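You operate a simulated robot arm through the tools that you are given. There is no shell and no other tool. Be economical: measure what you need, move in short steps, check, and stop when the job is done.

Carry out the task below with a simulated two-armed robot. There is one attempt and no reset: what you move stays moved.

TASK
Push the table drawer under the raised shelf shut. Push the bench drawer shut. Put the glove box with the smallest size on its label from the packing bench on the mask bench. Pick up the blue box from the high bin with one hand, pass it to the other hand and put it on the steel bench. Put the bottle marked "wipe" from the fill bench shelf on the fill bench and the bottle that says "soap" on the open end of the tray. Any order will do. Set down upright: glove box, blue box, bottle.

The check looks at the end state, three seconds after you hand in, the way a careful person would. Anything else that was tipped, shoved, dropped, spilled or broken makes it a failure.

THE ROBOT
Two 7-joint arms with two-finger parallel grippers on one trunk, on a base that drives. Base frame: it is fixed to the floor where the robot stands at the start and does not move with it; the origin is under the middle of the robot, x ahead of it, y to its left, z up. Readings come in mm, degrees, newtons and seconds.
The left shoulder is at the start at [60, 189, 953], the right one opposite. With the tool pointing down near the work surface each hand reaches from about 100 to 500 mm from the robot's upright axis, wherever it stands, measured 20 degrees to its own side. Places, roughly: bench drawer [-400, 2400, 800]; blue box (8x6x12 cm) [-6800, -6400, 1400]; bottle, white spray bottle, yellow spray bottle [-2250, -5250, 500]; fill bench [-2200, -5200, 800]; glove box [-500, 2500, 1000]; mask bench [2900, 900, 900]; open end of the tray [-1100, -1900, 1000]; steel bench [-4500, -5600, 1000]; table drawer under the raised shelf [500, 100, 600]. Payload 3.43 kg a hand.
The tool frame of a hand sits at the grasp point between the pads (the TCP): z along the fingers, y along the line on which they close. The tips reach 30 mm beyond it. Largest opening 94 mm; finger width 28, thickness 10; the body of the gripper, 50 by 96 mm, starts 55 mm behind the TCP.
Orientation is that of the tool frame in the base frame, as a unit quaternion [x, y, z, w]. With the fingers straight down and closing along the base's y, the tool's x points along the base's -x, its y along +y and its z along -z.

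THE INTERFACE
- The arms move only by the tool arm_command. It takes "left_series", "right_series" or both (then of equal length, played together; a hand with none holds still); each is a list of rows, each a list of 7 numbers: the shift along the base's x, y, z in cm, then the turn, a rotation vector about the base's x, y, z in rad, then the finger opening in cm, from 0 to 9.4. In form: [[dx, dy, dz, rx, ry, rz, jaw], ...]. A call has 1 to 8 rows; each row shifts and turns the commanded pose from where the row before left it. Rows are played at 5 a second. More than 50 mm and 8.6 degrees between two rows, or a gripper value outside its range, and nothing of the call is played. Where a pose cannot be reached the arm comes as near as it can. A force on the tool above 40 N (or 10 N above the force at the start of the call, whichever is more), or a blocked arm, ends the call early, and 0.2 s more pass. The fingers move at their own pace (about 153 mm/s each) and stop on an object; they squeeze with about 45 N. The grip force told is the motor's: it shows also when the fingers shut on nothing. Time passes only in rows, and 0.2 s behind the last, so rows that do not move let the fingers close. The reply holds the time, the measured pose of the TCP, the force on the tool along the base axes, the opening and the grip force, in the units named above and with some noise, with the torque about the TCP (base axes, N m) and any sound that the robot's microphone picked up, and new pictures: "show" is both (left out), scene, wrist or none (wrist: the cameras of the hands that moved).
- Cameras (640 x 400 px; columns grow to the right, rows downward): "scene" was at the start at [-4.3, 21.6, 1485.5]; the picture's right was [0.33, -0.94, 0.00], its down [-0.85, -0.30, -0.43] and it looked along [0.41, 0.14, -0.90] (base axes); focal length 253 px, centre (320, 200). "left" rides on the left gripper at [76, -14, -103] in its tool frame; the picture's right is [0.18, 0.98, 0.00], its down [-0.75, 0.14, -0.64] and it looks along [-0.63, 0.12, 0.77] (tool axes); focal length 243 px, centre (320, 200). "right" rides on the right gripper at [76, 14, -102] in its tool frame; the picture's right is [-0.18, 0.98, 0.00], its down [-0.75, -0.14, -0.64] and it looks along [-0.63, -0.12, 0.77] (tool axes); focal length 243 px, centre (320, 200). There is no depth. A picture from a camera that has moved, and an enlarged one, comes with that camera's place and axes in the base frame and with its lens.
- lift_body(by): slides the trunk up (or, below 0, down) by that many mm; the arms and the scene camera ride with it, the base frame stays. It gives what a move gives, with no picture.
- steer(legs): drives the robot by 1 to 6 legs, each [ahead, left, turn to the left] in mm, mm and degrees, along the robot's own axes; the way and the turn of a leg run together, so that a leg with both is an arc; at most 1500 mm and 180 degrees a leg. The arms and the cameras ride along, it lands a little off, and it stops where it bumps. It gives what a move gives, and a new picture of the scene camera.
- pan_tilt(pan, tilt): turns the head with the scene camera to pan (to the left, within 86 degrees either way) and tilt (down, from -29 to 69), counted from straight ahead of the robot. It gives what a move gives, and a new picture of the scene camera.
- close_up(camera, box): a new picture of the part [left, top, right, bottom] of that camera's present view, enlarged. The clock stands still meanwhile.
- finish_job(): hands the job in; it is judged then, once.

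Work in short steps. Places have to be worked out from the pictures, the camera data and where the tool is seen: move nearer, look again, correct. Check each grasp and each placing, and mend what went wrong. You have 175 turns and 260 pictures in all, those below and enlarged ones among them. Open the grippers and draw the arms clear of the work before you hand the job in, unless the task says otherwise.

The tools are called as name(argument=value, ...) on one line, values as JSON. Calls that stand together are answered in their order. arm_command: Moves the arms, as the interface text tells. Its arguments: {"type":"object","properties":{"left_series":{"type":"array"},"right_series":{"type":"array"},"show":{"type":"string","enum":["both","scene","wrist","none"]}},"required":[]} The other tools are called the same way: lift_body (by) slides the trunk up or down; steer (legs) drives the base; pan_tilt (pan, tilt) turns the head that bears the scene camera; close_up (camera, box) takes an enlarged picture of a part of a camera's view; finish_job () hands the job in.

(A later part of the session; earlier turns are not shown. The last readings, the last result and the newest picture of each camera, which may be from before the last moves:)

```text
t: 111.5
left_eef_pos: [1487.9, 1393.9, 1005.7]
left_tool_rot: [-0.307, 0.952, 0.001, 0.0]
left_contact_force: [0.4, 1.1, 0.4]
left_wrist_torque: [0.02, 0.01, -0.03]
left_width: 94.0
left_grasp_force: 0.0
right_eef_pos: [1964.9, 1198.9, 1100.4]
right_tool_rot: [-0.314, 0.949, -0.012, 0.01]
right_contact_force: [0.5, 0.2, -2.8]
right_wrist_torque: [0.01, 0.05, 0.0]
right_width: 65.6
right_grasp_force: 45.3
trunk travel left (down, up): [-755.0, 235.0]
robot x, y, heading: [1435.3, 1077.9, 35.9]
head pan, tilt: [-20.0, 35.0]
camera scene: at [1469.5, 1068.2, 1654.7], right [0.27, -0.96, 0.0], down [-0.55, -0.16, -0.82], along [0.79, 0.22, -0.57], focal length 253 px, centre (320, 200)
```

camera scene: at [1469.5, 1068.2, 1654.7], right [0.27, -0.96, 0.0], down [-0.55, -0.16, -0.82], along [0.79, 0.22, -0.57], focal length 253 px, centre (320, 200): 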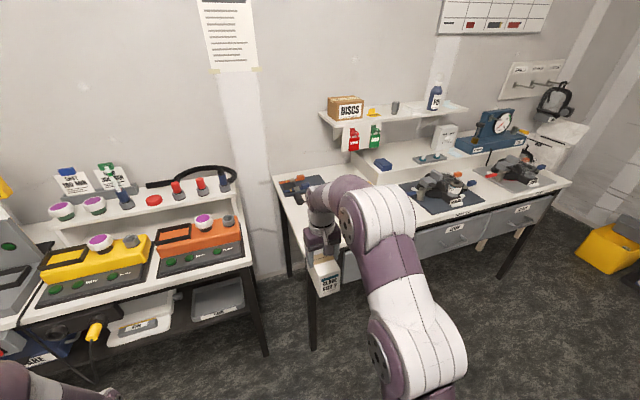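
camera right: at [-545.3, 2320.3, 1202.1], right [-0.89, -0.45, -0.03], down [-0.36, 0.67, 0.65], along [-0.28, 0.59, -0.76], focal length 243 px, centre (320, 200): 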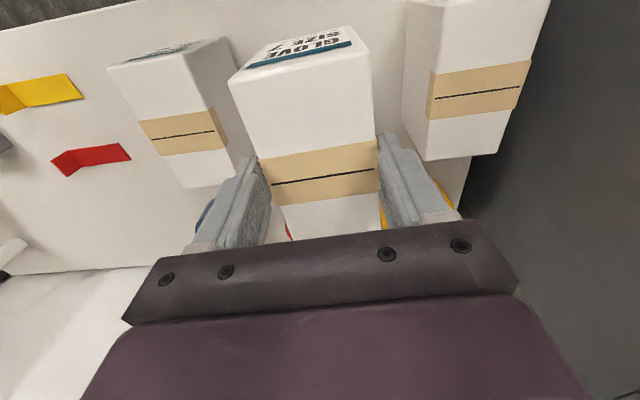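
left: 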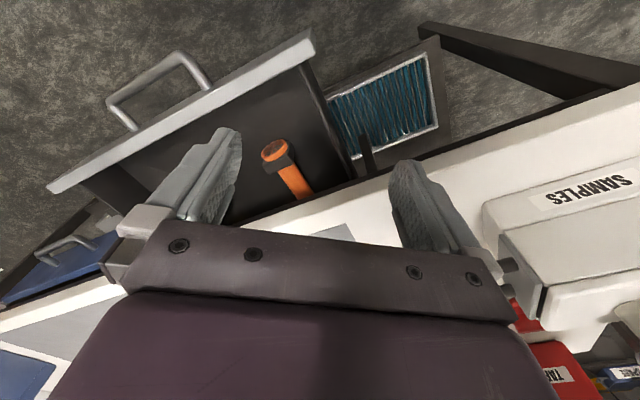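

The mask bench's front edge is at room‑a≈2530, l from −250 to −1820, square with me. I move right 600 more and look down for a free spot.

steer(legs=[[0, -600, 0]])

pan_tilt(pan=0, tilt=35)

close_up(camera="right", box=[0, 0, 640, 400])

```text
t: 114.8
left_eef_pos: [1826.5, 924.4, 1004.2]
left_tool_rot: [-0.304, 0.953, 0.0, -0.001]
left_contact_force: [-0.3, -0.8, -0.3]
left_wrist_torque: [-0.03, 0.01, -0.01]
left_width: 94.3
left_grasp_force: 0.0
right_eef_pos: [2301.3, 727.2, 1100.4]
right_tool_rot: [-0.31, 0.95, -0.013, 0.011]
right_contact_force: [-0.4, 0.7, -3.4]
right_wrist_torque: [0.01, 0.03, 0.01]
right_width: 65.3
right_grasp_force: 44.8
trunk travel left (down, up): [-755.0, 235.0]
robot x, y, heading: [1772.7, 608.9, 35.1]
head pan, tilt: [-20.0, 35.0]
camera scene: at [1805.3, 599.4, 1654.7], right [0.27, -0.96, 0.0], down [-0.55, -0.15, -0.82], along [0.79, 0.22, -0.57], focal length 253 px, centre (320, 200)
```

scene: 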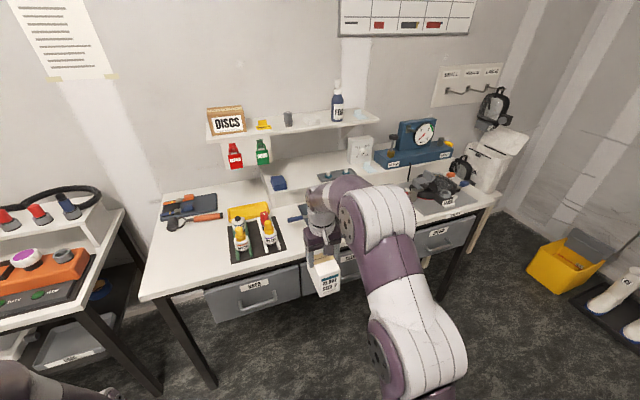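

```text
t: 115.6
left_eef_pos: [1826.5, 924.5, 1004.1]
left_tool_rot: [-0.303, 0.953, 0.001, 0.0]
left_contact_force: [0.1, -0.3, 0.4]
left_wrist_torque: [0.0, -0.03, 0.01]
left_width: 94.2
left_grasp_force: 0.0
right_eef_pos: [2302.2, 727.1, 1100.8]
right_tool_rot: [-0.311, 0.95, -0.012, 0.011]
right_contact_force: [-0.2, 0.2, -2.3]
right_wrist_torque: [-0.02, -0.03, 0.0]
right_width: 65.4
right_grasp_force: 45.1
trunk travel left (down, up): [-755.0, 235.0]
robot x, y, heading: [1766.9, 605.8, 35.6]
head pan, tilt: [0.0, 35.0]
camera scene: at [1792.3, 626.9, 1654.6], right [0.58, -0.82, 0.0], down [-0.47, -0.33, -0.82], along [0.67, 0.47, -0.57], focal length 253 px, centre (320, 200)
```

scene: 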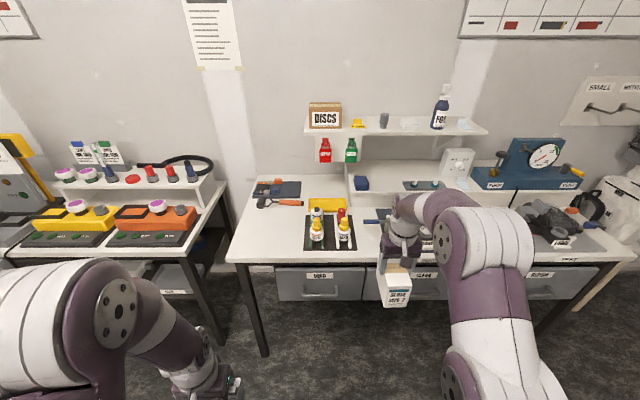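

```text
1.00 times, centred on (320, 200) of right
camera zoom: at [2229.1, 694.1, 1201.3], right [-0.43, 0.9, -0.03], down [0.67, 0.34, 0.65], along [0.6, 0.26, -0.76], focal length 243 px, centre (320, 200)
```

zoom: 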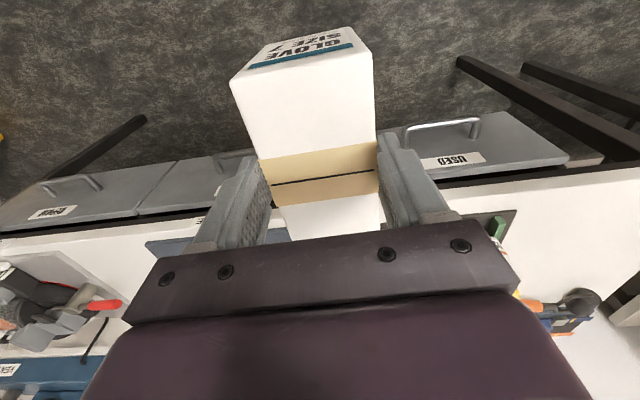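

Free spot: front-left of the mask bench, between its left edge (l≈−215) and the bottle mat (l≈−505); target centre (a 2620, l −355). I move left 425 then ahead 280.

steer(legs=[[0, 425, 1], [280, 0, 0]])

close_up(camera="right", box=[0, 0, 640, 400])

```text
t: 119.7
left_eef_pos: [1802.2, 1429.4, 1005.1]
left_tool_rot: [-0.311, 0.95, 0.001, 0.0]
left_contact_force: [-0.3, 0.6, 0.1]
left_wrist_torque: [-0.01, 0.04, 0.0]
left_width: 93.8
left_grasp_force: 0.0
right_eef_pos: [2278.6, 1240.1, 1099.6]
right_tool_rot: [-0.319, 0.948, -0.012, 0.012]
right_contact_force: [-0.7, 0.1, -3.4]
right_wrist_torque: [-0.01, 0.0, -0.02]
right_width: 65.7
right_grasp_force: 44.5
trunk travel left (down, up): [-755.0, 235.0]
robot x, y, heading: [1749.8, 1113.9, 36.3]
head pan, tilt: [0.0, 35.0]
camera scene: at [1771.1, 1131.0, 1654.7], right [0.59, -0.8, 0.0], down [-0.46, -0.34, -0.82], along [0.66, 0.49, -0.57], focal length 253 px, centre (320, 200)
```

scene: 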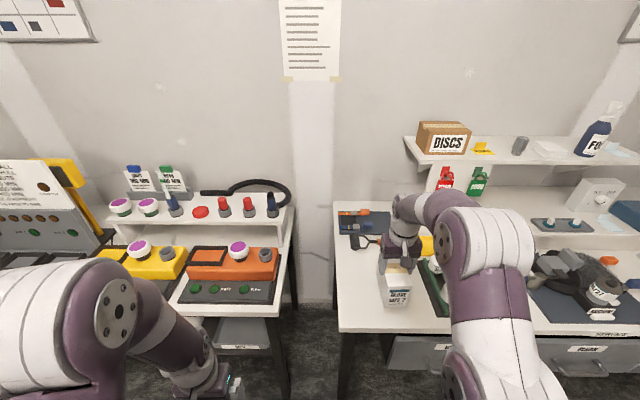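

```text
1.00 times, centred on (320, 200) of right
camera zoom: at [2206.8, 1205.8, 1201.5], right [-0.45, 0.89, -0.03], down [0.67, 0.35, 0.65], along [0.6, 0.27, -0.76], focal length 243 px, centre (320, 200)
```

zoom: 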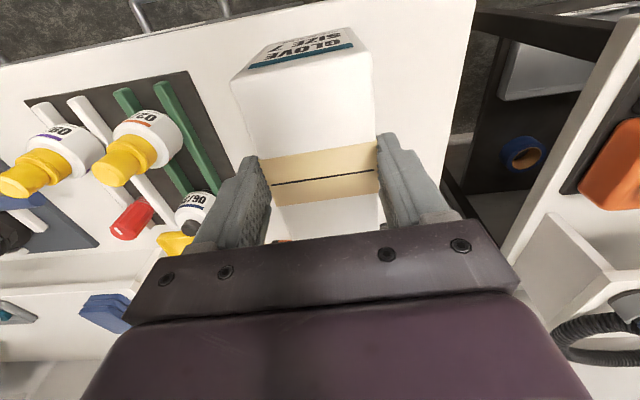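

Over the free spot. I move 40 mm further in and lower to just above the surface.

arm_command(right_series=[[3.2, 2.4, 0, 0, 0, 0, 4], [0, 0, -4, 0, 0, 0, 4], [0, 0, -4, 0, 0, 0, 4], [0, 0, -4, 0, 0, 0, 4], [0, 0, -1.2, 0, 0, 0, 4], [0, 0, 0, 0, 0, 0, 4]], show="both")

```text
t: 120.6
left_eef_pos: [1799.8, 1429.3, 1004.7]
left_tool_rot: [-0.312, 0.95, 0.002, 0.001]
left_contact_force: [-0.2, 0.7, -0.2]
left_wrist_torque: [-0.01, 0.03, -0.02]
left_width: 93.9
left_grasp_force: 0.0
right_eef_pos: [2304.3, 1258.3, 1013.4]
right_tool_rot: [-0.318, 0.948, -0.011, 0.019]
right_contact_force: [-4.3, -2.4, 11.4]
right_wrist_torque: [0.28, 0.38, 0.13]
right_width: 65.6
right_grasp_force: 44.7
right hand out of reach, approached as far as the arm can: row 1
trunk travel left (down, up): [-755.0, 235.0]
robot x, y, heading: [1751.5, 1114.4, 36.2]
head pan, tilt: [0.0, 35.0]
stopped in row 4 (right hand): the force on the tool passed its limit (the readings are from after the stop); the commanded pose is now the measured one
camera scene: at [1769.8, 1130.3, 1654.8], right [0.59, -0.81, 0.0], down [-0.46, -0.34, -0.82], along [0.66, 0.49, -0.57], focal length 253 px, centre (320, 200)
camera right: at [2230.0, 1224.2, 1113.5], right [-0.45, 0.89, -0.03], down [0.66, 0.35, 0.67], along [0.61, 0.28, -0.75], focal length 243 px, centre (320, 200)
```

scene: 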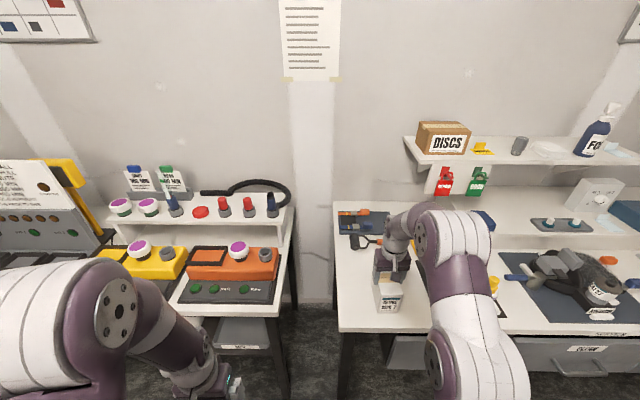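
right: 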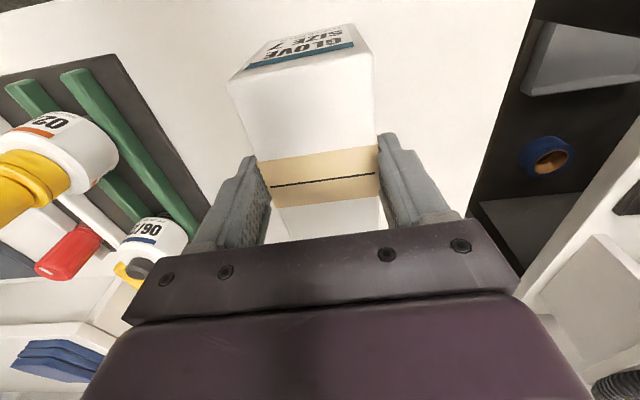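

Contact with 11 N upward at TCP z 1013, i.e. box bottom ≈953; the bench may be higher than I judged. I zoom to check the box is on the surface.

close_up(camera="scene", box=[330, 200, 490, 350])

```text
2.67 times, centred on (410, 275) of scene
camera zoom: at [1769.8, 1130.3, 1654.8], right [0.59, -0.81, 0.0], down [-0.46, -0.34, -0.82], along [0.66, 0.49, -0.57], focal length 674 px, centre (80, 0)
```

zoom: 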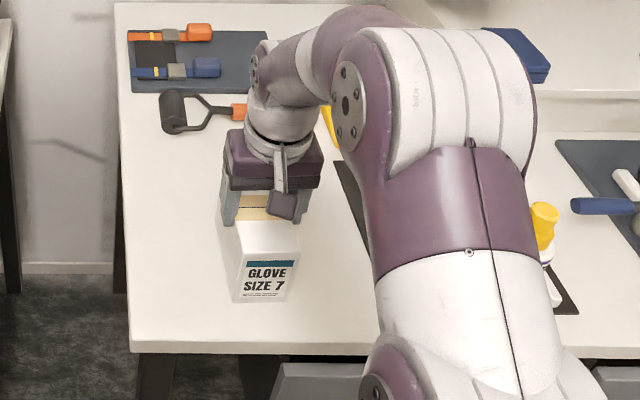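

The box is in fact ~150 mm tall (contact geometry agrees: bench z≈905), so it's standing on the bench. I open and rise straight up.

arm_command(right_series=[[0, 0, 0, 0, 0, 0, 6.8], [0, 0, 0, 0, 0, 0, 8], [0, 0, 0, 0, 0, 0, 9.4], [0, 0, 0, 0, 0, 0, 9.4], [0, 0, 3, 0, 0, 0, 9.4], [0, 0, 4, 0, 0, 0, 9.4], [0, 0, 4, 0, 0, 0, 9.4], [0, 0, 3, 0, 0, 0, 9.4]], show="both")

```text
t: 122.4
left_eef_pos: [1800.7, 1428.7, 1004.2]
left_tool_rot: [-0.312, 0.95, 0.001, 0.0]
left_contact_force: [-0.5, -0.3, -0.2]
left_wrist_torque: [0.0, -0.01, 0.03]
left_width: 93.8
left_grasp_force: 0.0
right_eef_pos: [2283.9, 1244.5, 1112.5]
right_tool_rot: [-0.318, 0.948, -0.011, 0.018]
right_contact_force: [0.2, 0.0, -0.3]
right_wrist_torque: [-0.03, 0.01, -0.01]
right_width: 93.8
right_grasp_force: 0.0
right hand out of reach, approached as far as the arm can: row 7, 8
trunk travel left (down, up): [-755.0, 235.0]
robot x, y, heading: [1753.3, 1115.0, 36.6]
head pan, tilt: [0.0, 35.0]
camera scene: at [1770.6, 1131.0, 1654.7], right [0.59, -0.81, 0.0], down [-0.46, -0.34, -0.82], along [0.66, 0.49, -0.57], focal length 253 px, centre (320, 200)
camera right: at [2210.3, 1209.7, 1212.1], right [-0.45, 0.89, -0.03], down [0.66, 0.35, 0.67], along [0.6, 0.28, -0.75], focal length 243 px, centre (320, 200)
```

scene: 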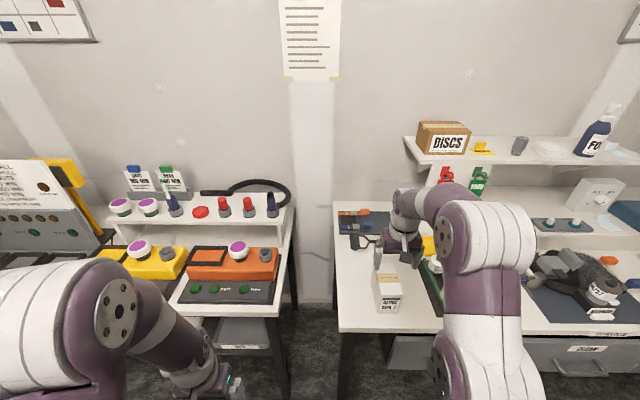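
right: 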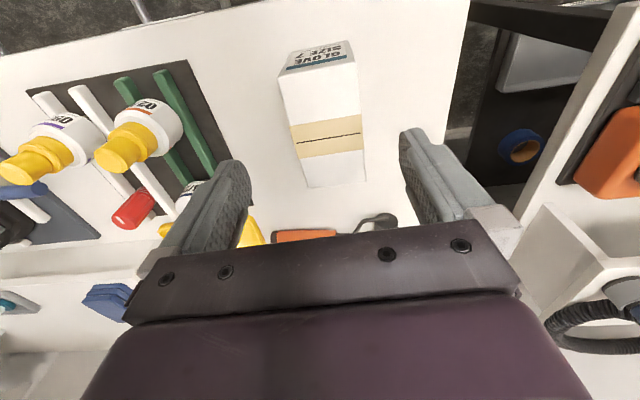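

Glove box 7 stands upright on the mask bench. Next I return the known way (left, then back) toward the far side, arms raised a bit.

lift_body(by=60)

steer(legs=[[-320, 0, 0], [0, 1200, 0], [-1500, 0, 0], [-900, 0, 0]])

steer(legs=[[0, 0, 180]])

pan_tilt(pan=0, tilt=15)

pan_tilt(pan=70, tilt=15)

```text
t: 123.4
left_eef_pos: [1800.4, 1429.2, 1065.5]
left_tool_rot: [-0.312, 0.95, 0.001, 0.001]
left_contact_force: [0.3, 0.2, 0.2]
left_wrist_torque: [0.0, 0.01, 0.02]
left_width: 94.2
left_grasp_force: 0.1
right_eef_pos: [2284.8, 1244.5, 1171.3]
right_tool_rot: [-0.318, 0.948, -0.011, 0.018]
right_contact_force: [-0.3, -0.1, -0.7]
right_wrist_torque: [0.03, -0.03, 0.01]
right_width: 94.0
right_grasp_force: 0.1
trunk travel left (down, up): [-815.0, 175.0]
robot x, y, heading: [1748.9, 1111.5, 36.1]
head pan, tilt: [0.0, 35.0]
```

```text
t: 142.2
left_eef_pos: [-1032.2, 836.6, 1064.8]
left_tool_rot: [-0.311, 0.951, 0.0, 0.0]
left_contact_force: [0.2, -0.3, -0.3]
left_wrist_torque: [-0.01, -0.04, -0.01]
left_width: 93.9
left_grasp_force: 0.0
right_eef_pos: [-549.0, 649.4, 1170.8]
right_tool_rot: [-0.316, 0.948, -0.012, 0.017]
right_contact_force: [0.4, 0.0, -0.4]
right_wrist_torque: [0.02, -0.03, 0.02]
right_width: 93.8
right_grasp_force: 0.1
trunk travel left (down, up): [-815.0, 175.0]
robot x, y, heading: [-1084.4, 521.0, 36.3]
head pan, tilt: [0.0, 35.0]
camera scene: at [-1063.1, 538.1, 1714.6], right [0.59, -0.81, 0.0], down [-0.46, -0.34, -0.82], along [0.66, 0.48, -0.57], focal length 253 px, centre (320, 200)
```

scene: 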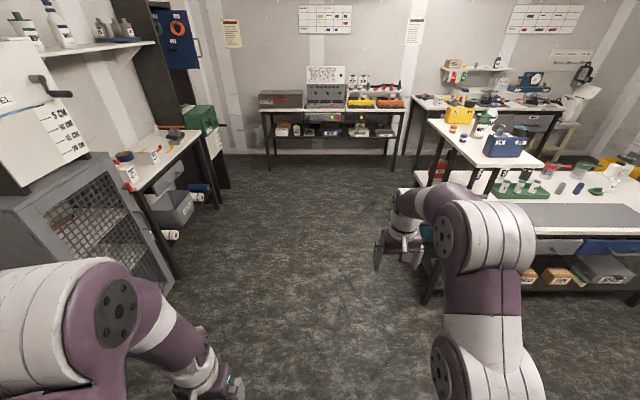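

```text
t: 150.1
left_eef_pos: [-1119.2, 202.0, 1064.1]
left_tool_rot: [0.943, 0.333, 0.0, 0.0]
left_contact_force: [-0.1, 0.2, -0.2]
left_wrist_torque: [0.0, -0.01, 0.0]
left_width: 94.1
left_grasp_force: 0.1
right_eef_pos: [-1611.7, 364.7, 1170.4]
right_tool_rot: [0.94, 0.34, -0.018, -0.01]
right_contact_force: [0.2, 0.0, 0.3]
right_wrist_torque: [0.01, -0.01, 0.04]
right_width: 94.2
right_grasp_force: 0.1
trunk travel left (down, up): [-815.0, 175.0]
robot x, y, heading: [-1084.9, 519.5, -140.8]
head pan, tilt: [0.0, 35.0]
camera scene: at [-1108.1, 503.5, 1714.7], right [-0.63, 0.78, 0.0], down [0.45, 0.36, -0.82], along [-0.64, -0.52, -0.57], focal length 253 px, centre (320, 200)
```

scene: 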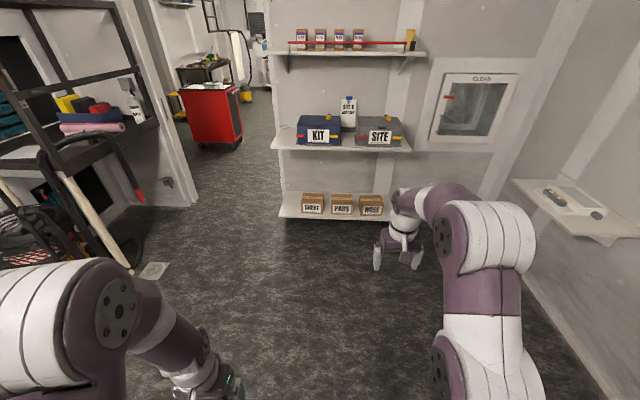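

```text
t: 150.9
left_eef_pos: [-1120.2, 202.1, 1065.2]
left_tool_rot: [0.943, 0.333, -0.001, 0.0]
left_contact_force: [0.2, -0.6, 1.1]
left_wrist_torque: [-0.01, -0.03, 0.05]
left_width: 94.0
left_grasp_force: 0.1
right_eef_pos: [-1610.7, 364.2, 1170.8]
right_tool_rot: [0.94, 0.34, -0.018, -0.011]
right_contact_force: [-0.3, 0.2, -0.5]
right_wrist_torque: [-0.04, 0.0, 0.01]
right_width: 93.9
right_grasp_force: 0.0
trunk travel left (down, up): [-815.0, 175.0]
robot x, y, heading: [-1088.0, 519.5, -140.9]
head pan, tilt: [0.0, 15.0]
camera scene: at [-1112.2, 500.1, 1746.6], right [-0.63, 0.78, 0.0], down [0.2, 0.16, -0.97], along [-0.75, -0.61, -0.26], focal length 253 px, centre (320, 200)
```

scene: 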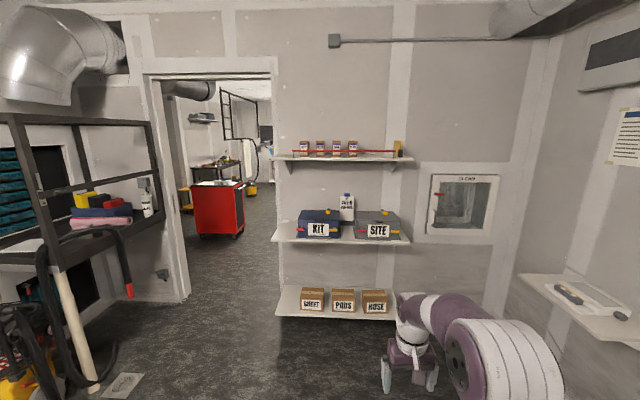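

```text
t: 152.3
left_eef_pos: [-1119.6, 202.2, 1063.9]
left_tool_rot: [0.943, 0.332, 0.001, 0.002]
left_contact_force: [-0.3, 0.9, 0.8]
left_wrist_torque: [-0.04, -0.03, 0.0]
left_width: 94.1
left_grasp_force: 0.1
right_eef_pos: [-1611.5, 364.6, 1170.1]
right_tool_rot: [0.94, 0.34, -0.018, -0.01]
right_contact_force: [0.2, 0.5, 0.4]
right_wrist_torque: [-0.03, 0.0, -0.03]
right_width: 94.0
right_grasp_force: 0.0
trunk travel left (down, up): [-815.0, 175.0]
robot x, y, heading: [-1083.4, 520.1, -141.1]
head pan, tilt: [70.0, 15.0]
camera scene: at [-1009.3, 470.6, 1746.7], right [-0.95, -0.33, 0.0], down [-0.08, 0.24, -0.97], along [0.31, -0.91, -0.26], focal length 253 px, centre (320, 200)
```

scene: 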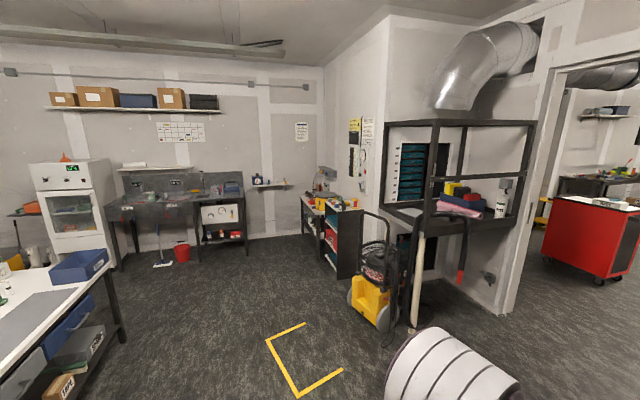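

The building has further rooms; the door lies ahead-left and a rack with towels (near the tray's place) to the left of it. I square up, sidestep left 1140 to line up with the door and look.

steer(legs=[[0, 0, -2.4], [0, 1140, 0]])

pan_tilt(pan=0, tilt=25)

```text
t: 158.7
left_eef_pos: [-449.8, -739.1, 1064.8]
left_tool_rot: [0.952, 0.305, 0.0, 0.001]
left_contact_force: [0.5, -0.3, -0.4]
left_wrist_torque: [-0.02, -0.02, -0.01]
left_width: 93.9
left_grasp_force: 0.1
right_eef_pos: [-930.2, -546.8, 1171.5]
right_tool_rot: [0.95, 0.311, -0.017, -0.011]
right_contact_force: [0.2, 0.4, 0.4]
right_wrist_torque: [-0.03, -0.03, 0.01]
right_width: 93.9
right_grasp_force: 0.2
trunk travel left (down, up): [-815.0, 175.0]
robot x, y, heading: [-394.2, -425.7, -144.5]
head pan, tilt: [70.0, 15.0]
camera scene: at [-324.0, -477.9, 1746.7], right [-0.96, -0.27, 0.0], down [-0.07, 0.25, -0.97], along [0.26, -0.93, -0.26], focal length 253 px, centre (320, 200)
```

scene: 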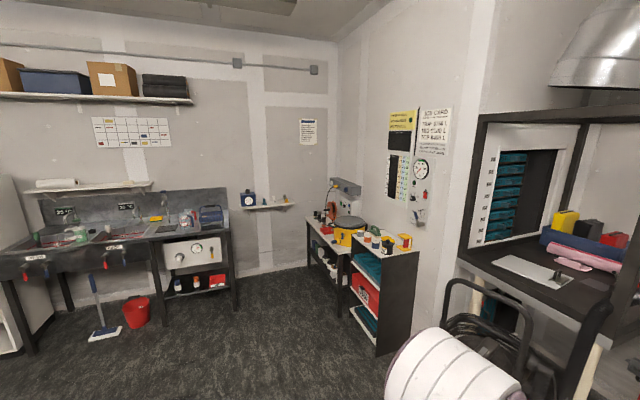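

```text
t: 160.1
left_eef_pos: [-449.4, -740.1, 1065.7]
left_tool_rot: [0.953, 0.304, 0.001, 0.001]
left_contact_force: [-1.0, -0.1, -0.3]
left_wrist_torque: [-0.06, 0.03, -0.01]
left_width: 93.9
left_grasp_force: 0.0
right_eef_pos: [-931.4, -546.3, 1171.1]
right_tool_rot: [0.95, 0.311, -0.017, -0.012]
right_contact_force: [-1.2, 0.2, -0.2]
right_wrist_torque: [-0.02, -0.02, -0.02]
right_width: 93.9
right_grasp_force: 0.1
trunk travel left (down, up): [-815.0, 175.0]
robot x, y, heading: [-395.2, -425.4, -144.6]
head pan, tilt: [0.0, 25.0]
camera scene: at [-423.8, -441.8, 1730.4], right [-0.58, 0.81, 0.0], down [0.34, 0.25, -0.91], along [-0.74, -0.53, -0.42], focal length 253 px, centre (320, 200)
```

scene: 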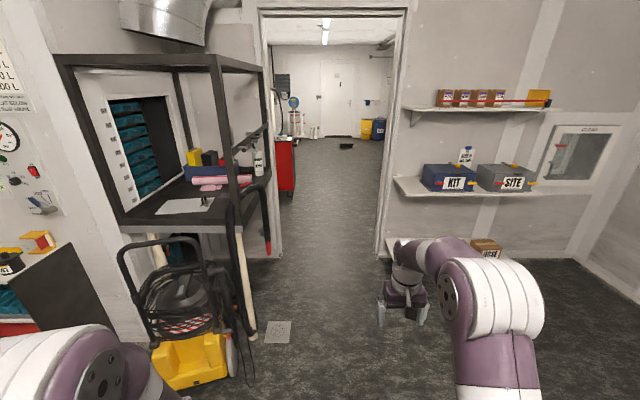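

The door is straight ahead. I zoom on the rack to understand the "tray".

close_up(camera="scene", box=[80, 120, 280, 245])

pan_tilt(pan=60, tilt=25)

```text
3.20 times, centred on (180, 182) of scene
camera zoom: at [-423.8, -441.8, 1730.4], right [-0.58, 0.81, 0.0], down [0.34, 0.25, -0.91], along [-0.74, -0.53, -0.42], focal length 809 px, centre (768, 256)
```

zoom: 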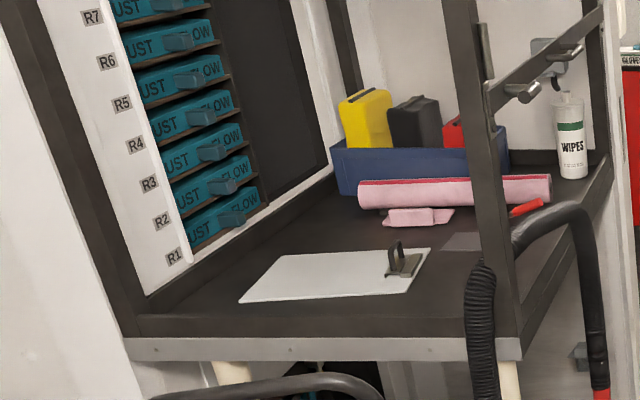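

```text
t: 161.4
left_eef_pos: [-449.3, -739.3, 1065.5]
left_tool_rot: [0.952, 0.305, 0.0, 0.001]
left_contact_force: [0.1, 0.0, -0.2]
left_wrist_torque: [0.02, 0.01, -0.01]
left_width: 93.9
left_grasp_force: 0.1
right_eef_pos: [-930.4, -547.0, 1171.7]
right_tool_rot: [0.95, 0.311, -0.017, -0.011]
right_contact_force: [-0.5, -0.2, -0.1]
right_wrist_torque: [0.0, 0.01, 0.02]
right_width: 94.0
right_grasp_force: 0.1
trunk travel left (down, up): [-815.0, 175.0]
robot x, y, heading: [-394.9, -420.0, -144.4]
head pan, tilt: [60.0, 25.0]
camera scene: at [-340.0, -479.9, 1730.4], right [-1.0, -0.1, 0.0], down [-0.04, 0.42, -0.91], along [0.09, -0.9, -0.42], focal length 253 px, centre (320, 200)
```

scene: 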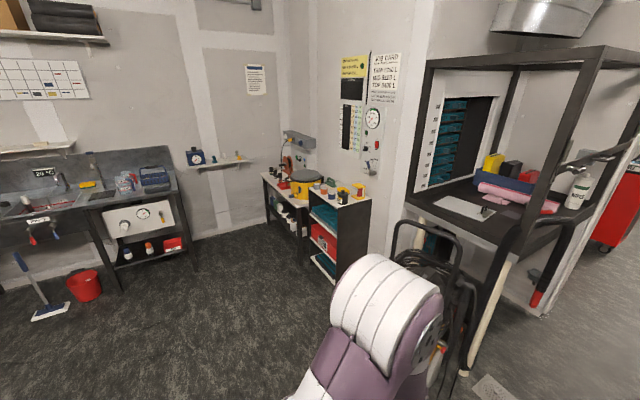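

The tray is the dark rack top; its near end (with a clipboard) matches the given place. Now through the door: shift right 140, then drive 2000 ahead and look.

steer(legs=[[0, -140, 1], [1500, 0, 0], [500, 0, 0]])

pan_tilt(pan=0, tilt=25)

pan_tilt(pan=60, tilt=25)

```text
t: 172.3
left_eef_pos: [-2135.3, -1838.1, 1064.7]
left_tool_rot: [0.948, 0.317, 0.0, 0.002]
left_contact_force: [-0.4, 0.1, 1.3]
left_wrist_torque: [0.01, 0.0, 0.03]
left_width: 94.0
left_grasp_force: 0.1
right_eef_pos: [-2620.8, -1659.3, 1171.7]
right_tool_rot: [0.946, 0.324, -0.017, -0.011]
right_contact_force: [0.1, -0.2, 0.3]
right_wrist_torque: [-0.01, 0.03, 0.04]
right_width: 94.2
right_grasp_force: 0.2
trunk travel left (down, up): [-815.0, 175.0]
robot x, y, heading: [-2090.4, -1524.8, -143.0]
head pan, tilt: [60.0, 25.0]
camera scene: at [-2031.1, -1576.1, 1730.4], right [-0.99, -0.12, 0.0], down [-0.05, 0.42, -0.91], along [0.11, -0.9, -0.42], focal length 253 px, centre (320, 200)
```

scene: 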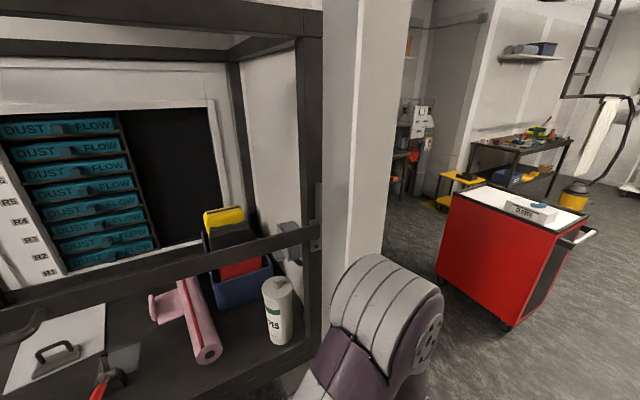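

```text
t: 173.6
left_eef_pos: [-2135.7, -1838.4, 1065.3]
left_tool_rot: [0.949, 0.317, 0.0, 0.001]
left_contact_force: [0.3, 0.6, -0.3]
left_wrist_torque: [-0.01, -0.01, 0.01]
left_width: 94.0
left_grasp_force: 0.2
right_eef_pos: [-2620.6, -1660.5, 1171.4]
right_tool_rot: [0.946, 0.324, -0.018, -0.01]
right_contact_force: [-0.4, -0.1, 0.7]
right_wrist_torque: [-0.03, 0.01, 0.01]
right_width: 93.9
right_grasp_force: 0.1
trunk travel left (down, up): [-815.0, 175.0]
robot x, y, heading: [-2088.1, -1520.3, -142.9]
head pan, tilt: [0.0, 25.0]
camera scene: at [-2116.7, -1540.9, 1730.4], right [-0.6, 0.8, 0.0], down [0.34, 0.26, -0.91], along [-0.72, -0.55, -0.42], focal length 253 px, centre (320, 200)
```

scene: 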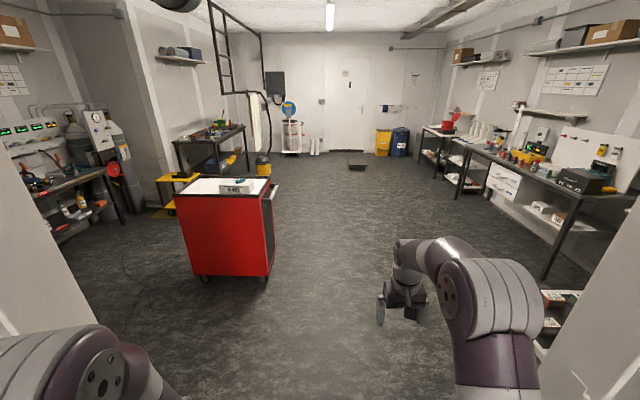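

```text
t: 174.9
left_eef_pos: [-2136.0, -1837.9, 1064.9]
left_tool_rot: [0.948, 0.317, 0.0, 0.002]
left_contact_force: [0.3, -0.3, -0.1]
left_wrist_torque: [0.0, -0.02, -0.02]
left_width: 94.1
left_grasp_force: 0.1
right_eef_pos: [-2620.0, -1660.1, 1170.5]
right_tool_rot: [0.946, 0.324, -0.018, -0.011]
right_contact_force: [0.4, 0.6, 0.3]
right_wrist_torque: [0.0, 0.01, 0.04]
right_width: 94.1
right_grasp_force: 0.1
trunk travel left (down, up): [-815.0, 175.0]
robot x, y, heading: [-2090.6, -1524.8, -142.9]
head pan, tilt: [60.0, 25.0]
camera scene: at [-2031.7, -1576.5, 1730.4], right [-0.99, -0.12, 0.0], down [-0.05, 0.42, -0.91], along [0.11, -0.9, -0.42], focal length 253 px, centre (320, 200)
```

scene: 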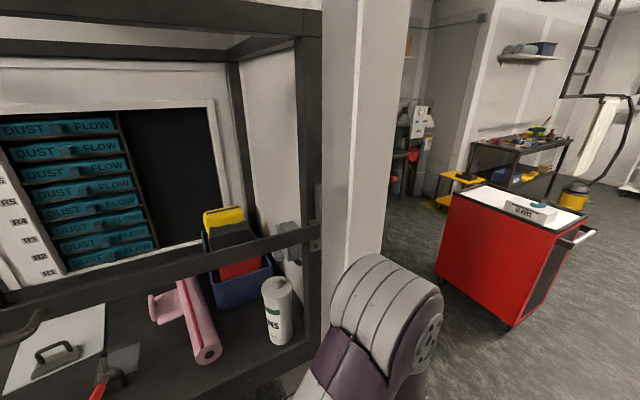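

I'm at the doorway; the red cart stands ahead-left with a 1.4 m gap between it and the wall. I go 1050 ahead, turn left 90°, and look.

steer(legs=[[1050, 0, 0], [0, 0, 92]])

pan_tilt(pan=0, tilt=25)

```text
t: 184.2
left_eef_pos: [-2604.3, -2190.6, 1063.7]
left_tool_rot: [0.427, 0.904, 0.001, 0.0]
left_contact_force: [-0.4, -0.5, -0.4]
left_wrist_torque: [-0.03, 0.02, -0.02]
left_width: 93.7
left_grasp_force: 0.1
right_eef_pos: [-2764.7, -2683.6, 1171.8]
right_tool_rot: [0.421, 0.907, -0.02, 0.005]
right_contact_force: [-0.1, 0.6, -0.4]
right_wrist_torque: [0.04, 0.0, 0.02]
right_width: 93.8
right_grasp_force: 0.0
trunk travel left (down, up): [-815.0, 175.0]
robot x, y, heading: [-2920.5, -2158.0, -50.6]
head pan, tilt: [60.0, 25.0]
camera scene: at [-2873.0, -2095.2, 1730.4], right [0.16, -0.99, 0.0], down [-0.42, -0.07, -0.91], along [0.89, 0.15, -0.42], focal length 253 px, centre (320, 200)
```

scene: 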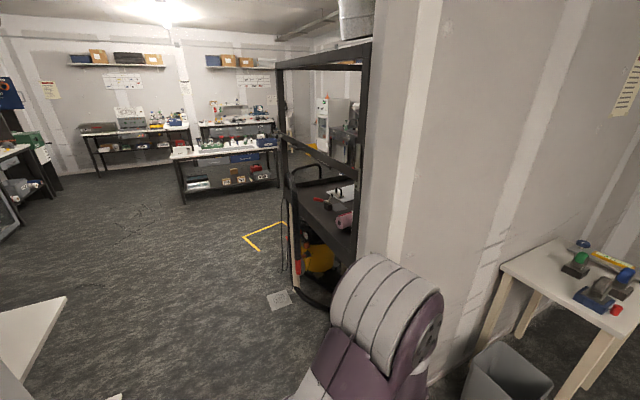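

```text
t: 185.5
left_eef_pos: [-2605.9, -2191.5, 1064.5]
left_tool_rot: [0.427, 0.904, 0.0, 0.001]
left_contact_force: [-0.4, 0.3, 0.4]
left_wrist_torque: [-0.02, 0.01, -0.01]
left_width: 94.1
left_grasp_force: 0.0
right_eef_pos: [-2763.9, -2684.4, 1171.8]
right_tool_rot: [0.422, 0.907, -0.02, 0.006]
right_contact_force: [-0.4, 0.2, 0.8]
right_wrist_torque: [0.02, 0.01, 0.02]
right_width: 93.9
right_grasp_force: 0.0
trunk travel left (down, up): [-815.0, 175.0]
robot x, y, heading: [-2924.4, -2156.3, -50.2]
head pan, tilt: [0.0, 25.0]
camera scene: at [-2905.2, -2181.4, 1730.4], right [-0.77, -0.64, 0.0], down [-0.27, 0.33, -0.91], along [0.58, -0.7, -0.42], focal length 253 px, centre (320, 200)
```

scene: 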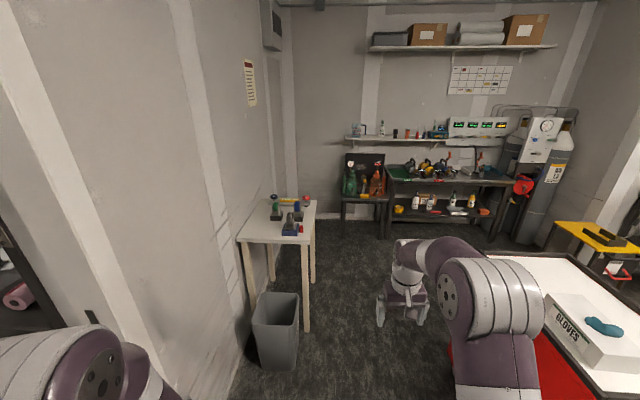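

The fill bench is at the far wall ahead-right. I pass between the cart (760 mm to my right) and the small table/bin (100 mm left): shift right 330, then ahead 1500.

steer(legs=[[0, 0, -3.3], [0, -330, 0], [1500, 0, 0]])

```text
t: 194.8
left_eef_pos: [-1990.6, -3508.3, 1064.9]
left_tool_rot: [0.425, 0.905, 0.001, 0.0]
left_contact_force: [0.9, 0.7, 0.0]
left_wrist_torque: [-0.01, 0.0, 0.02]
left_width: 93.8
left_grasp_force: 0.0
right_eef_pos: [-2148.1, -4002.1, 1172.3]
right_tool_rot: [0.418, 0.908, -0.02, 0.006]
right_contact_force: [1.1, -0.1, -0.1]
right_wrist_torque: [0.01, 0.0, 0.0]
right_width: 93.8
right_grasp_force: 0.0
trunk travel left (down, up): [-815.0, 175.0]
robot x, y, heading: [-2310.7, -3476.5, -50.1]
head pan, tilt: [0.0, 25.0]
camera scene: at [-2291.3, -3500.2, 1730.4], right [-0.77, -0.64, 0.0], down [-0.27, 0.32, -0.91], along [0.58, -0.7, -0.42], focal length 253 px, centre (320, 200)
```

scene: 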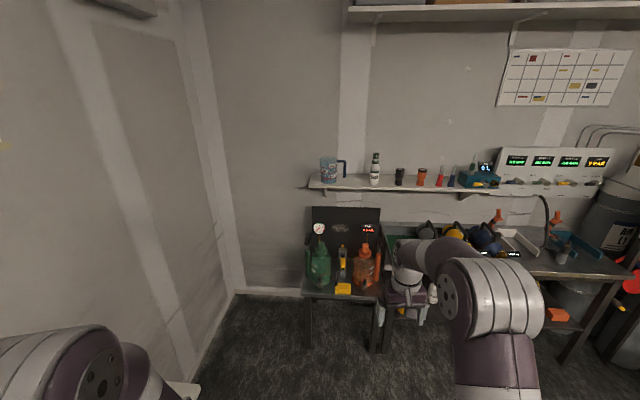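

I fix heading, go 300 further ahead to clear the cart, then sidestep right 900 in front of the fill bench.

steer(legs=[[300, 0, -3.4], [0, -900, 0]])

lift_body(by=-400)

pan_tilt(pan=0, tilt=25)

```text
t: 201.2
left_eef_pos: [-2536.6, -4291.3, 1064.1]
left_tool_rot: [0.449, 0.894, -0.001, 0.0]
left_contact_force: [0.4, 0.5, 0.2]
left_wrist_torque: [-0.04, 0.01, -0.02]
left_width: 94.0
left_grasp_force: 0.1
right_eef_pos: [-2717.2, -4776.6, 1170.8]
right_tool_rot: [0.442, 0.897, -0.021, 0.005]
right_contact_force: [-0.1, -0.4, -0.3]
right_wrist_torque: [-0.02, 0.0, -0.03]
right_width: 93.9
right_grasp_force: 0.1
trunk travel left (down, up): [-815.0, 175.0]
robot x, y, heading: [-2851.7, -4243.8, -53.3]
head pan, tilt: [0.0, 25.0]
camera scene: at [-2834.8, -4268.6, 1730.4], right [-0.8, -0.6, 0.0], down [-0.25, 0.34, -0.91], along [0.54, -0.73, -0.42], focal length 253 px, centre (320, 200)
```

scene: 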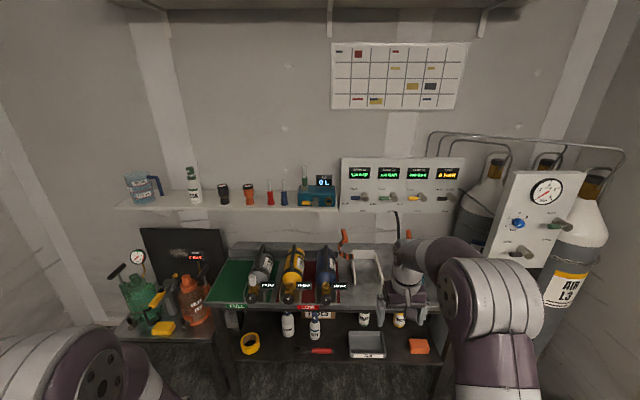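

```text
t: 205.0
left_eef_pos: [-2537.3, -4292.7, 663.7]
left_tool_rot: [0.449, 0.894, 0.001, 0.001]
left_contact_force: [0.0, 0.0, -0.6]
left_wrist_torque: [0.0, 0.02, 0.03]
left_width: 94.1
left_grasp_force: 0.0
right_eef_pos: [-2718.1, -4776.7, 771.7]
right_tool_rot: [0.442, 0.897, -0.019, 0.005]
right_contact_force: [0.1, -0.6, -0.2]
right_wrist_torque: [0.0, 0.02, 0.01]
right_width: 93.9
right_grasp_force: 0.0
trunk travel left (down, up): [-415.0, 575.0]
robot x, y, heading: [-2853.2, -4244.9, -53.0]
head pan, tilt: [0.0, 25.0]
```

```text
t: 205.6
left_eef_pos: [-2535.8, -4292.6, 663.4]
left_tool_rot: [0.449, 0.894, 0.002, 0.0]
left_contact_force: [0.0, 0.4, -0.5]
left_wrist_torque: [0.01, 0.03, -0.01]
left_width: 94.0
left_grasp_force: 0.0
right_eef_pos: [-2717.2, -4776.2, 771.1]
right_tool_rot: [0.442, 0.897, -0.02, 0.005]
right_contact_force: [-0.7, 0.4, -0.2]
right_wrist_torque: [-0.02, -0.01, 0.0]
right_width: 94.1
right_grasp_force: 0.1
trunk travel left (down, up): [-415.0, 575.0]
robot x, y, heading: [-2849.6, -4242.9, -53.1]
head pan, tilt: [0.0, 25.0]
camera scene: at [-2835.1, -4268.8, 1330.4], right [-0.8, -0.6, 0.0], down [-0.25, 0.34, -0.91], along [0.54, -0.73, -0.42], focal length 253 px, centre (320, 200)
```

scene: 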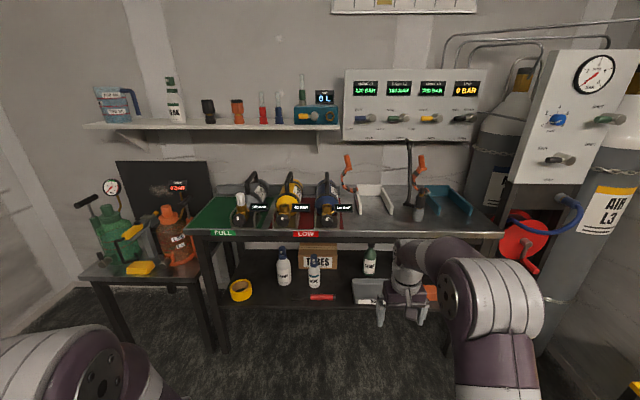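

Bottles stand on the bench's lower shelf. I zoom on their labels.

close_up(camera="scene", box=[220, 230, 380, 315])

close_up(camera="scene", box=[150, 60, 350, 180])

close_up(camera="right", box=[0, 0, 640, 400])

```text
4.00 times, centred on (300, 272) of scene
camera zoom: at [-2835.1, -4268.8, 1330.4], right [-0.8, -0.6, 0.0], down [-0.25, 0.34, -0.91], along [0.54, -0.73, -0.42], focal length 1011 px, centre (400, -90)
```

zoom: 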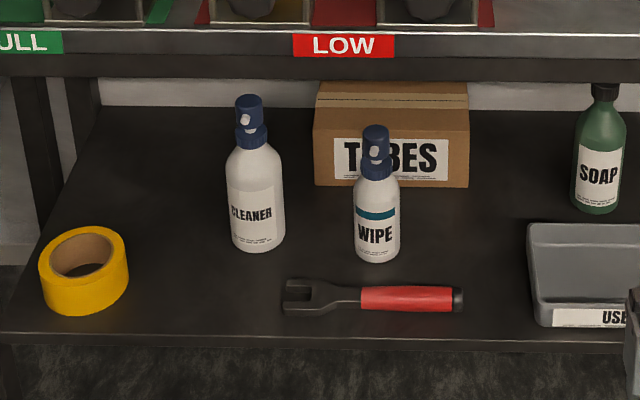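

```text
3.20 times, centred on (250, 120) of scene
camera zoom: at [-2835.1, -4268.8, 1330.4], right [-0.8, -0.6, 0.0], down [-0.25, 0.34, -0.91], along [0.54, -0.73, -0.42], focal length 809 px, centre (544, 456)
```

zoom: 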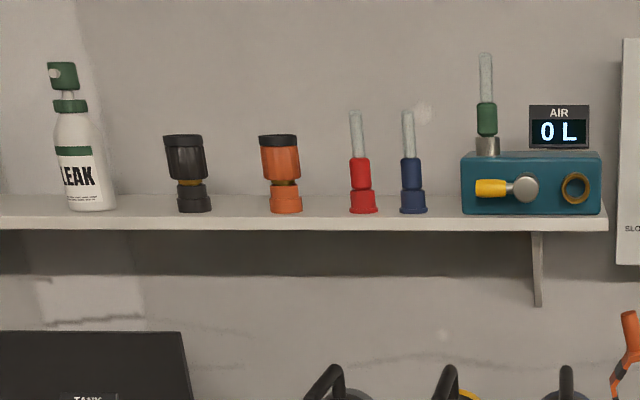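

```text
1.00 times, centred on (320, 200) of right
camera zoom: at [-2752.0, -4704.4, 871.7], right [0.89, 0.45, -0.03], down [0.35, -0.66, 0.67], along [0.28, -0.6, -0.75], focal length 243 px, centre (320, 200)
```

zoom: 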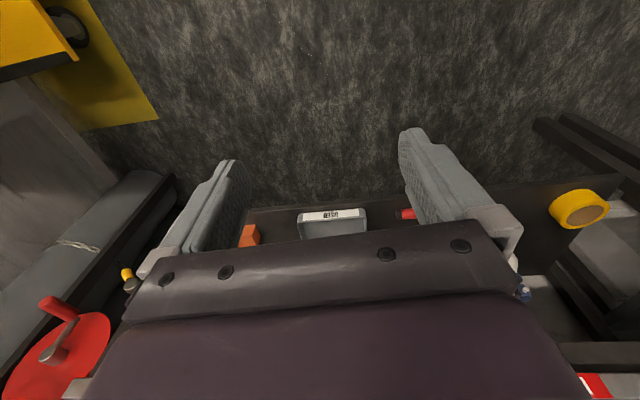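

WIPE (white/blue, base ~1010 mm ahead, 31 left) and SOAP (green, behind the USED tray) are identified; shelf z≈355, bench top ≈800. They need a fingers‑ahead grasp under the bench, so I back up a little and turn the right hand forward while extending.

steer(legs=[[-120, 0, 0]])

arm_command(right_series=[[1.5, -2.0, -0.5, -0.12, -0.09, 0, 9.4], [1.5, -2.0, -0.5, -0.12, -0.09, 0, 9.4], [1.5, -2.0, -0.5, -0.12, -0.09, 0, 9.4], [1.5, -2.0, -0.5, -0.12, -0.09, 0, 9.4], [1.5, -2.0, -0.5, -0.12, -0.09, 0, 9.4], [1.5, -2.0, -0.5, -0.12, -0.09, 0, 9.4], [1.5, -2.0, -0.5, -0.12, -0.09, 0, 9.4], [1.5, -2.0, -0.5, -0.12, -0.09, 0, 9.4]], show="none")

arm_command(right_series=[[0.9, -1.2, -0.5, -0.12, -0.09, 0, 9.4], [0.9, -1.2, -0.5, -0.12, -0.09, 0, 9.4], [0, 0, 0, -0.06, -0.04, 0, 9.4]], show="scene")

```text
t: 206.9
left_eef_pos: [-2607.8, -4195.3, 664.4]
left_tool_rot: [0.449, 0.893, 0.0, 0.0]
left_contact_force: [-0.9, 0.3, 0.5]
left_wrist_torque: [0.0, 0.03, 0.01]
left_width: 94.1
left_grasp_force: 0.1
right_eef_pos: [-2789.4, -4680.3, 771.6]
right_tool_rot: [0.442, 0.897, -0.02, 0.005]
right_contact_force: [-0.2, 1.7, -0.4]
right_wrist_torque: [0.0, 0.01, -0.01]
right_width: 94.1
right_grasp_force: 0.0
trunk travel left (down, up): [-415.0, 575.0]
robot x, y, heading: [-2926.5, -4146.7, -53.3]
head pan, tilt: [0.0, 25.0]
camera scene: at [-2907.7, -4171.7, 1330.5], right [-0.8, -0.6, 0.0], down [-0.25, 0.34, -0.91], along [0.54, -0.73, -0.42], focal length 253 px, centre (320, 200)
```

scene: 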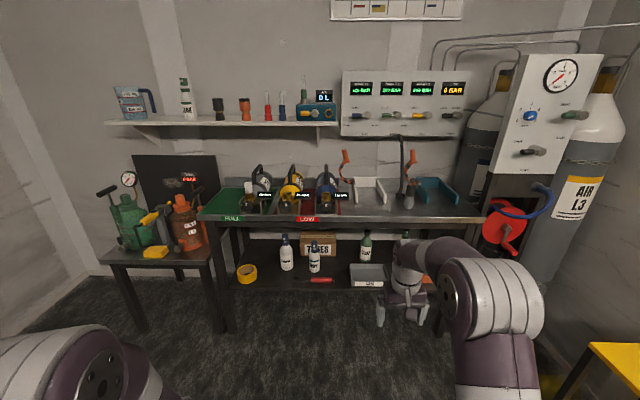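

```text
t: 208.7
left_eef_pos: [-2608.0, -4197.6, 664.8]
left_tool_rot: [0.448, 0.894, 0.0, 0.001]
left_contact_force: [-0.2, 0.3, -0.1]
left_wrist_torque: [-0.01, -0.04, -0.01]
left_width: 94.0
left_grasp_force: 0.0
right_eef_pos: [-2669.4, -4841.7, 729.8]
right_tool_rot: [0.371, 0.729, -0.272, 0.507]
right_contact_force: [0.6, -0.5, -0.5]
right_wrist_torque: [0.02, 0.0, 0.0]
right_width: 94.1
right_grasp_force: 0.0
trunk travel left (down, up): [-415.0, 575.0]
robot x, y, heading: [-2925.1, -4146.6, -53.4]
head pan, tilt: [0.0, 25.0]
```

```text
t: 209.5
left_eef_pos: [-2608.4, -4196.5, 664.3]
left_tool_rot: [0.449, 0.894, 0.001, 0.001]
left_contact_force: [-0.8, -0.5, 1.0]
left_wrist_torque: [0.01, 0.0, -0.02]
left_width: 94.1
left_grasp_force: 0.1
right_eef_pos: [-2650.0, -4864.8, 722.1]
right_tool_rot: [0.317, 0.621, -0.335, 0.634]
right_contact_force: [0.4, 0.9, -0.1]
right_wrist_torque: [-0.02, -0.04, -0.01]
right_width: 94.1
right_grasp_force: 0.1
trunk travel left (down, up): [-415.0, 575.0]
robot x, y, heading: [-2922.1, -4145.6, -53.0]
head pan, tilt: [0.0, 25.0]
camera scene: at [-2906.8, -4173.0, 1330.5], right [-0.8, -0.6, 0.0], down [-0.25, 0.34, -0.91], along [0.54, -0.73, -0.42], focal length 253 px, centre (320, 200)
```

scene: 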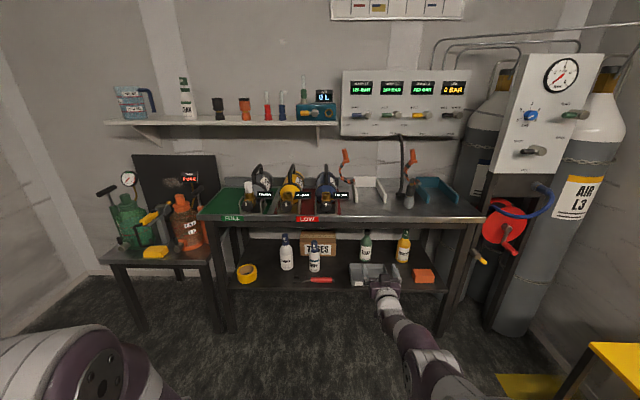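

The hand now points ahead, horizontally. All four bottles are visible; zoom to check labels and measure again from here.

close_up(camera="scene", box=[260, 220, 450, 300])

```text
3.37 times, centred on (355, 260) of scene
camera zoom: at [-2906.8, -4173.0, 1330.5], right [-0.8, -0.6, 0.0], down [-0.25, 0.34, -0.91], along [0.54, -0.73, -0.42], focal length 851 px, centre (202, -2)
```

zoom: 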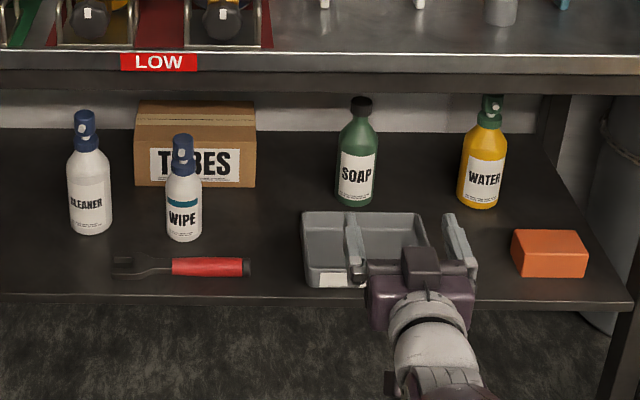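

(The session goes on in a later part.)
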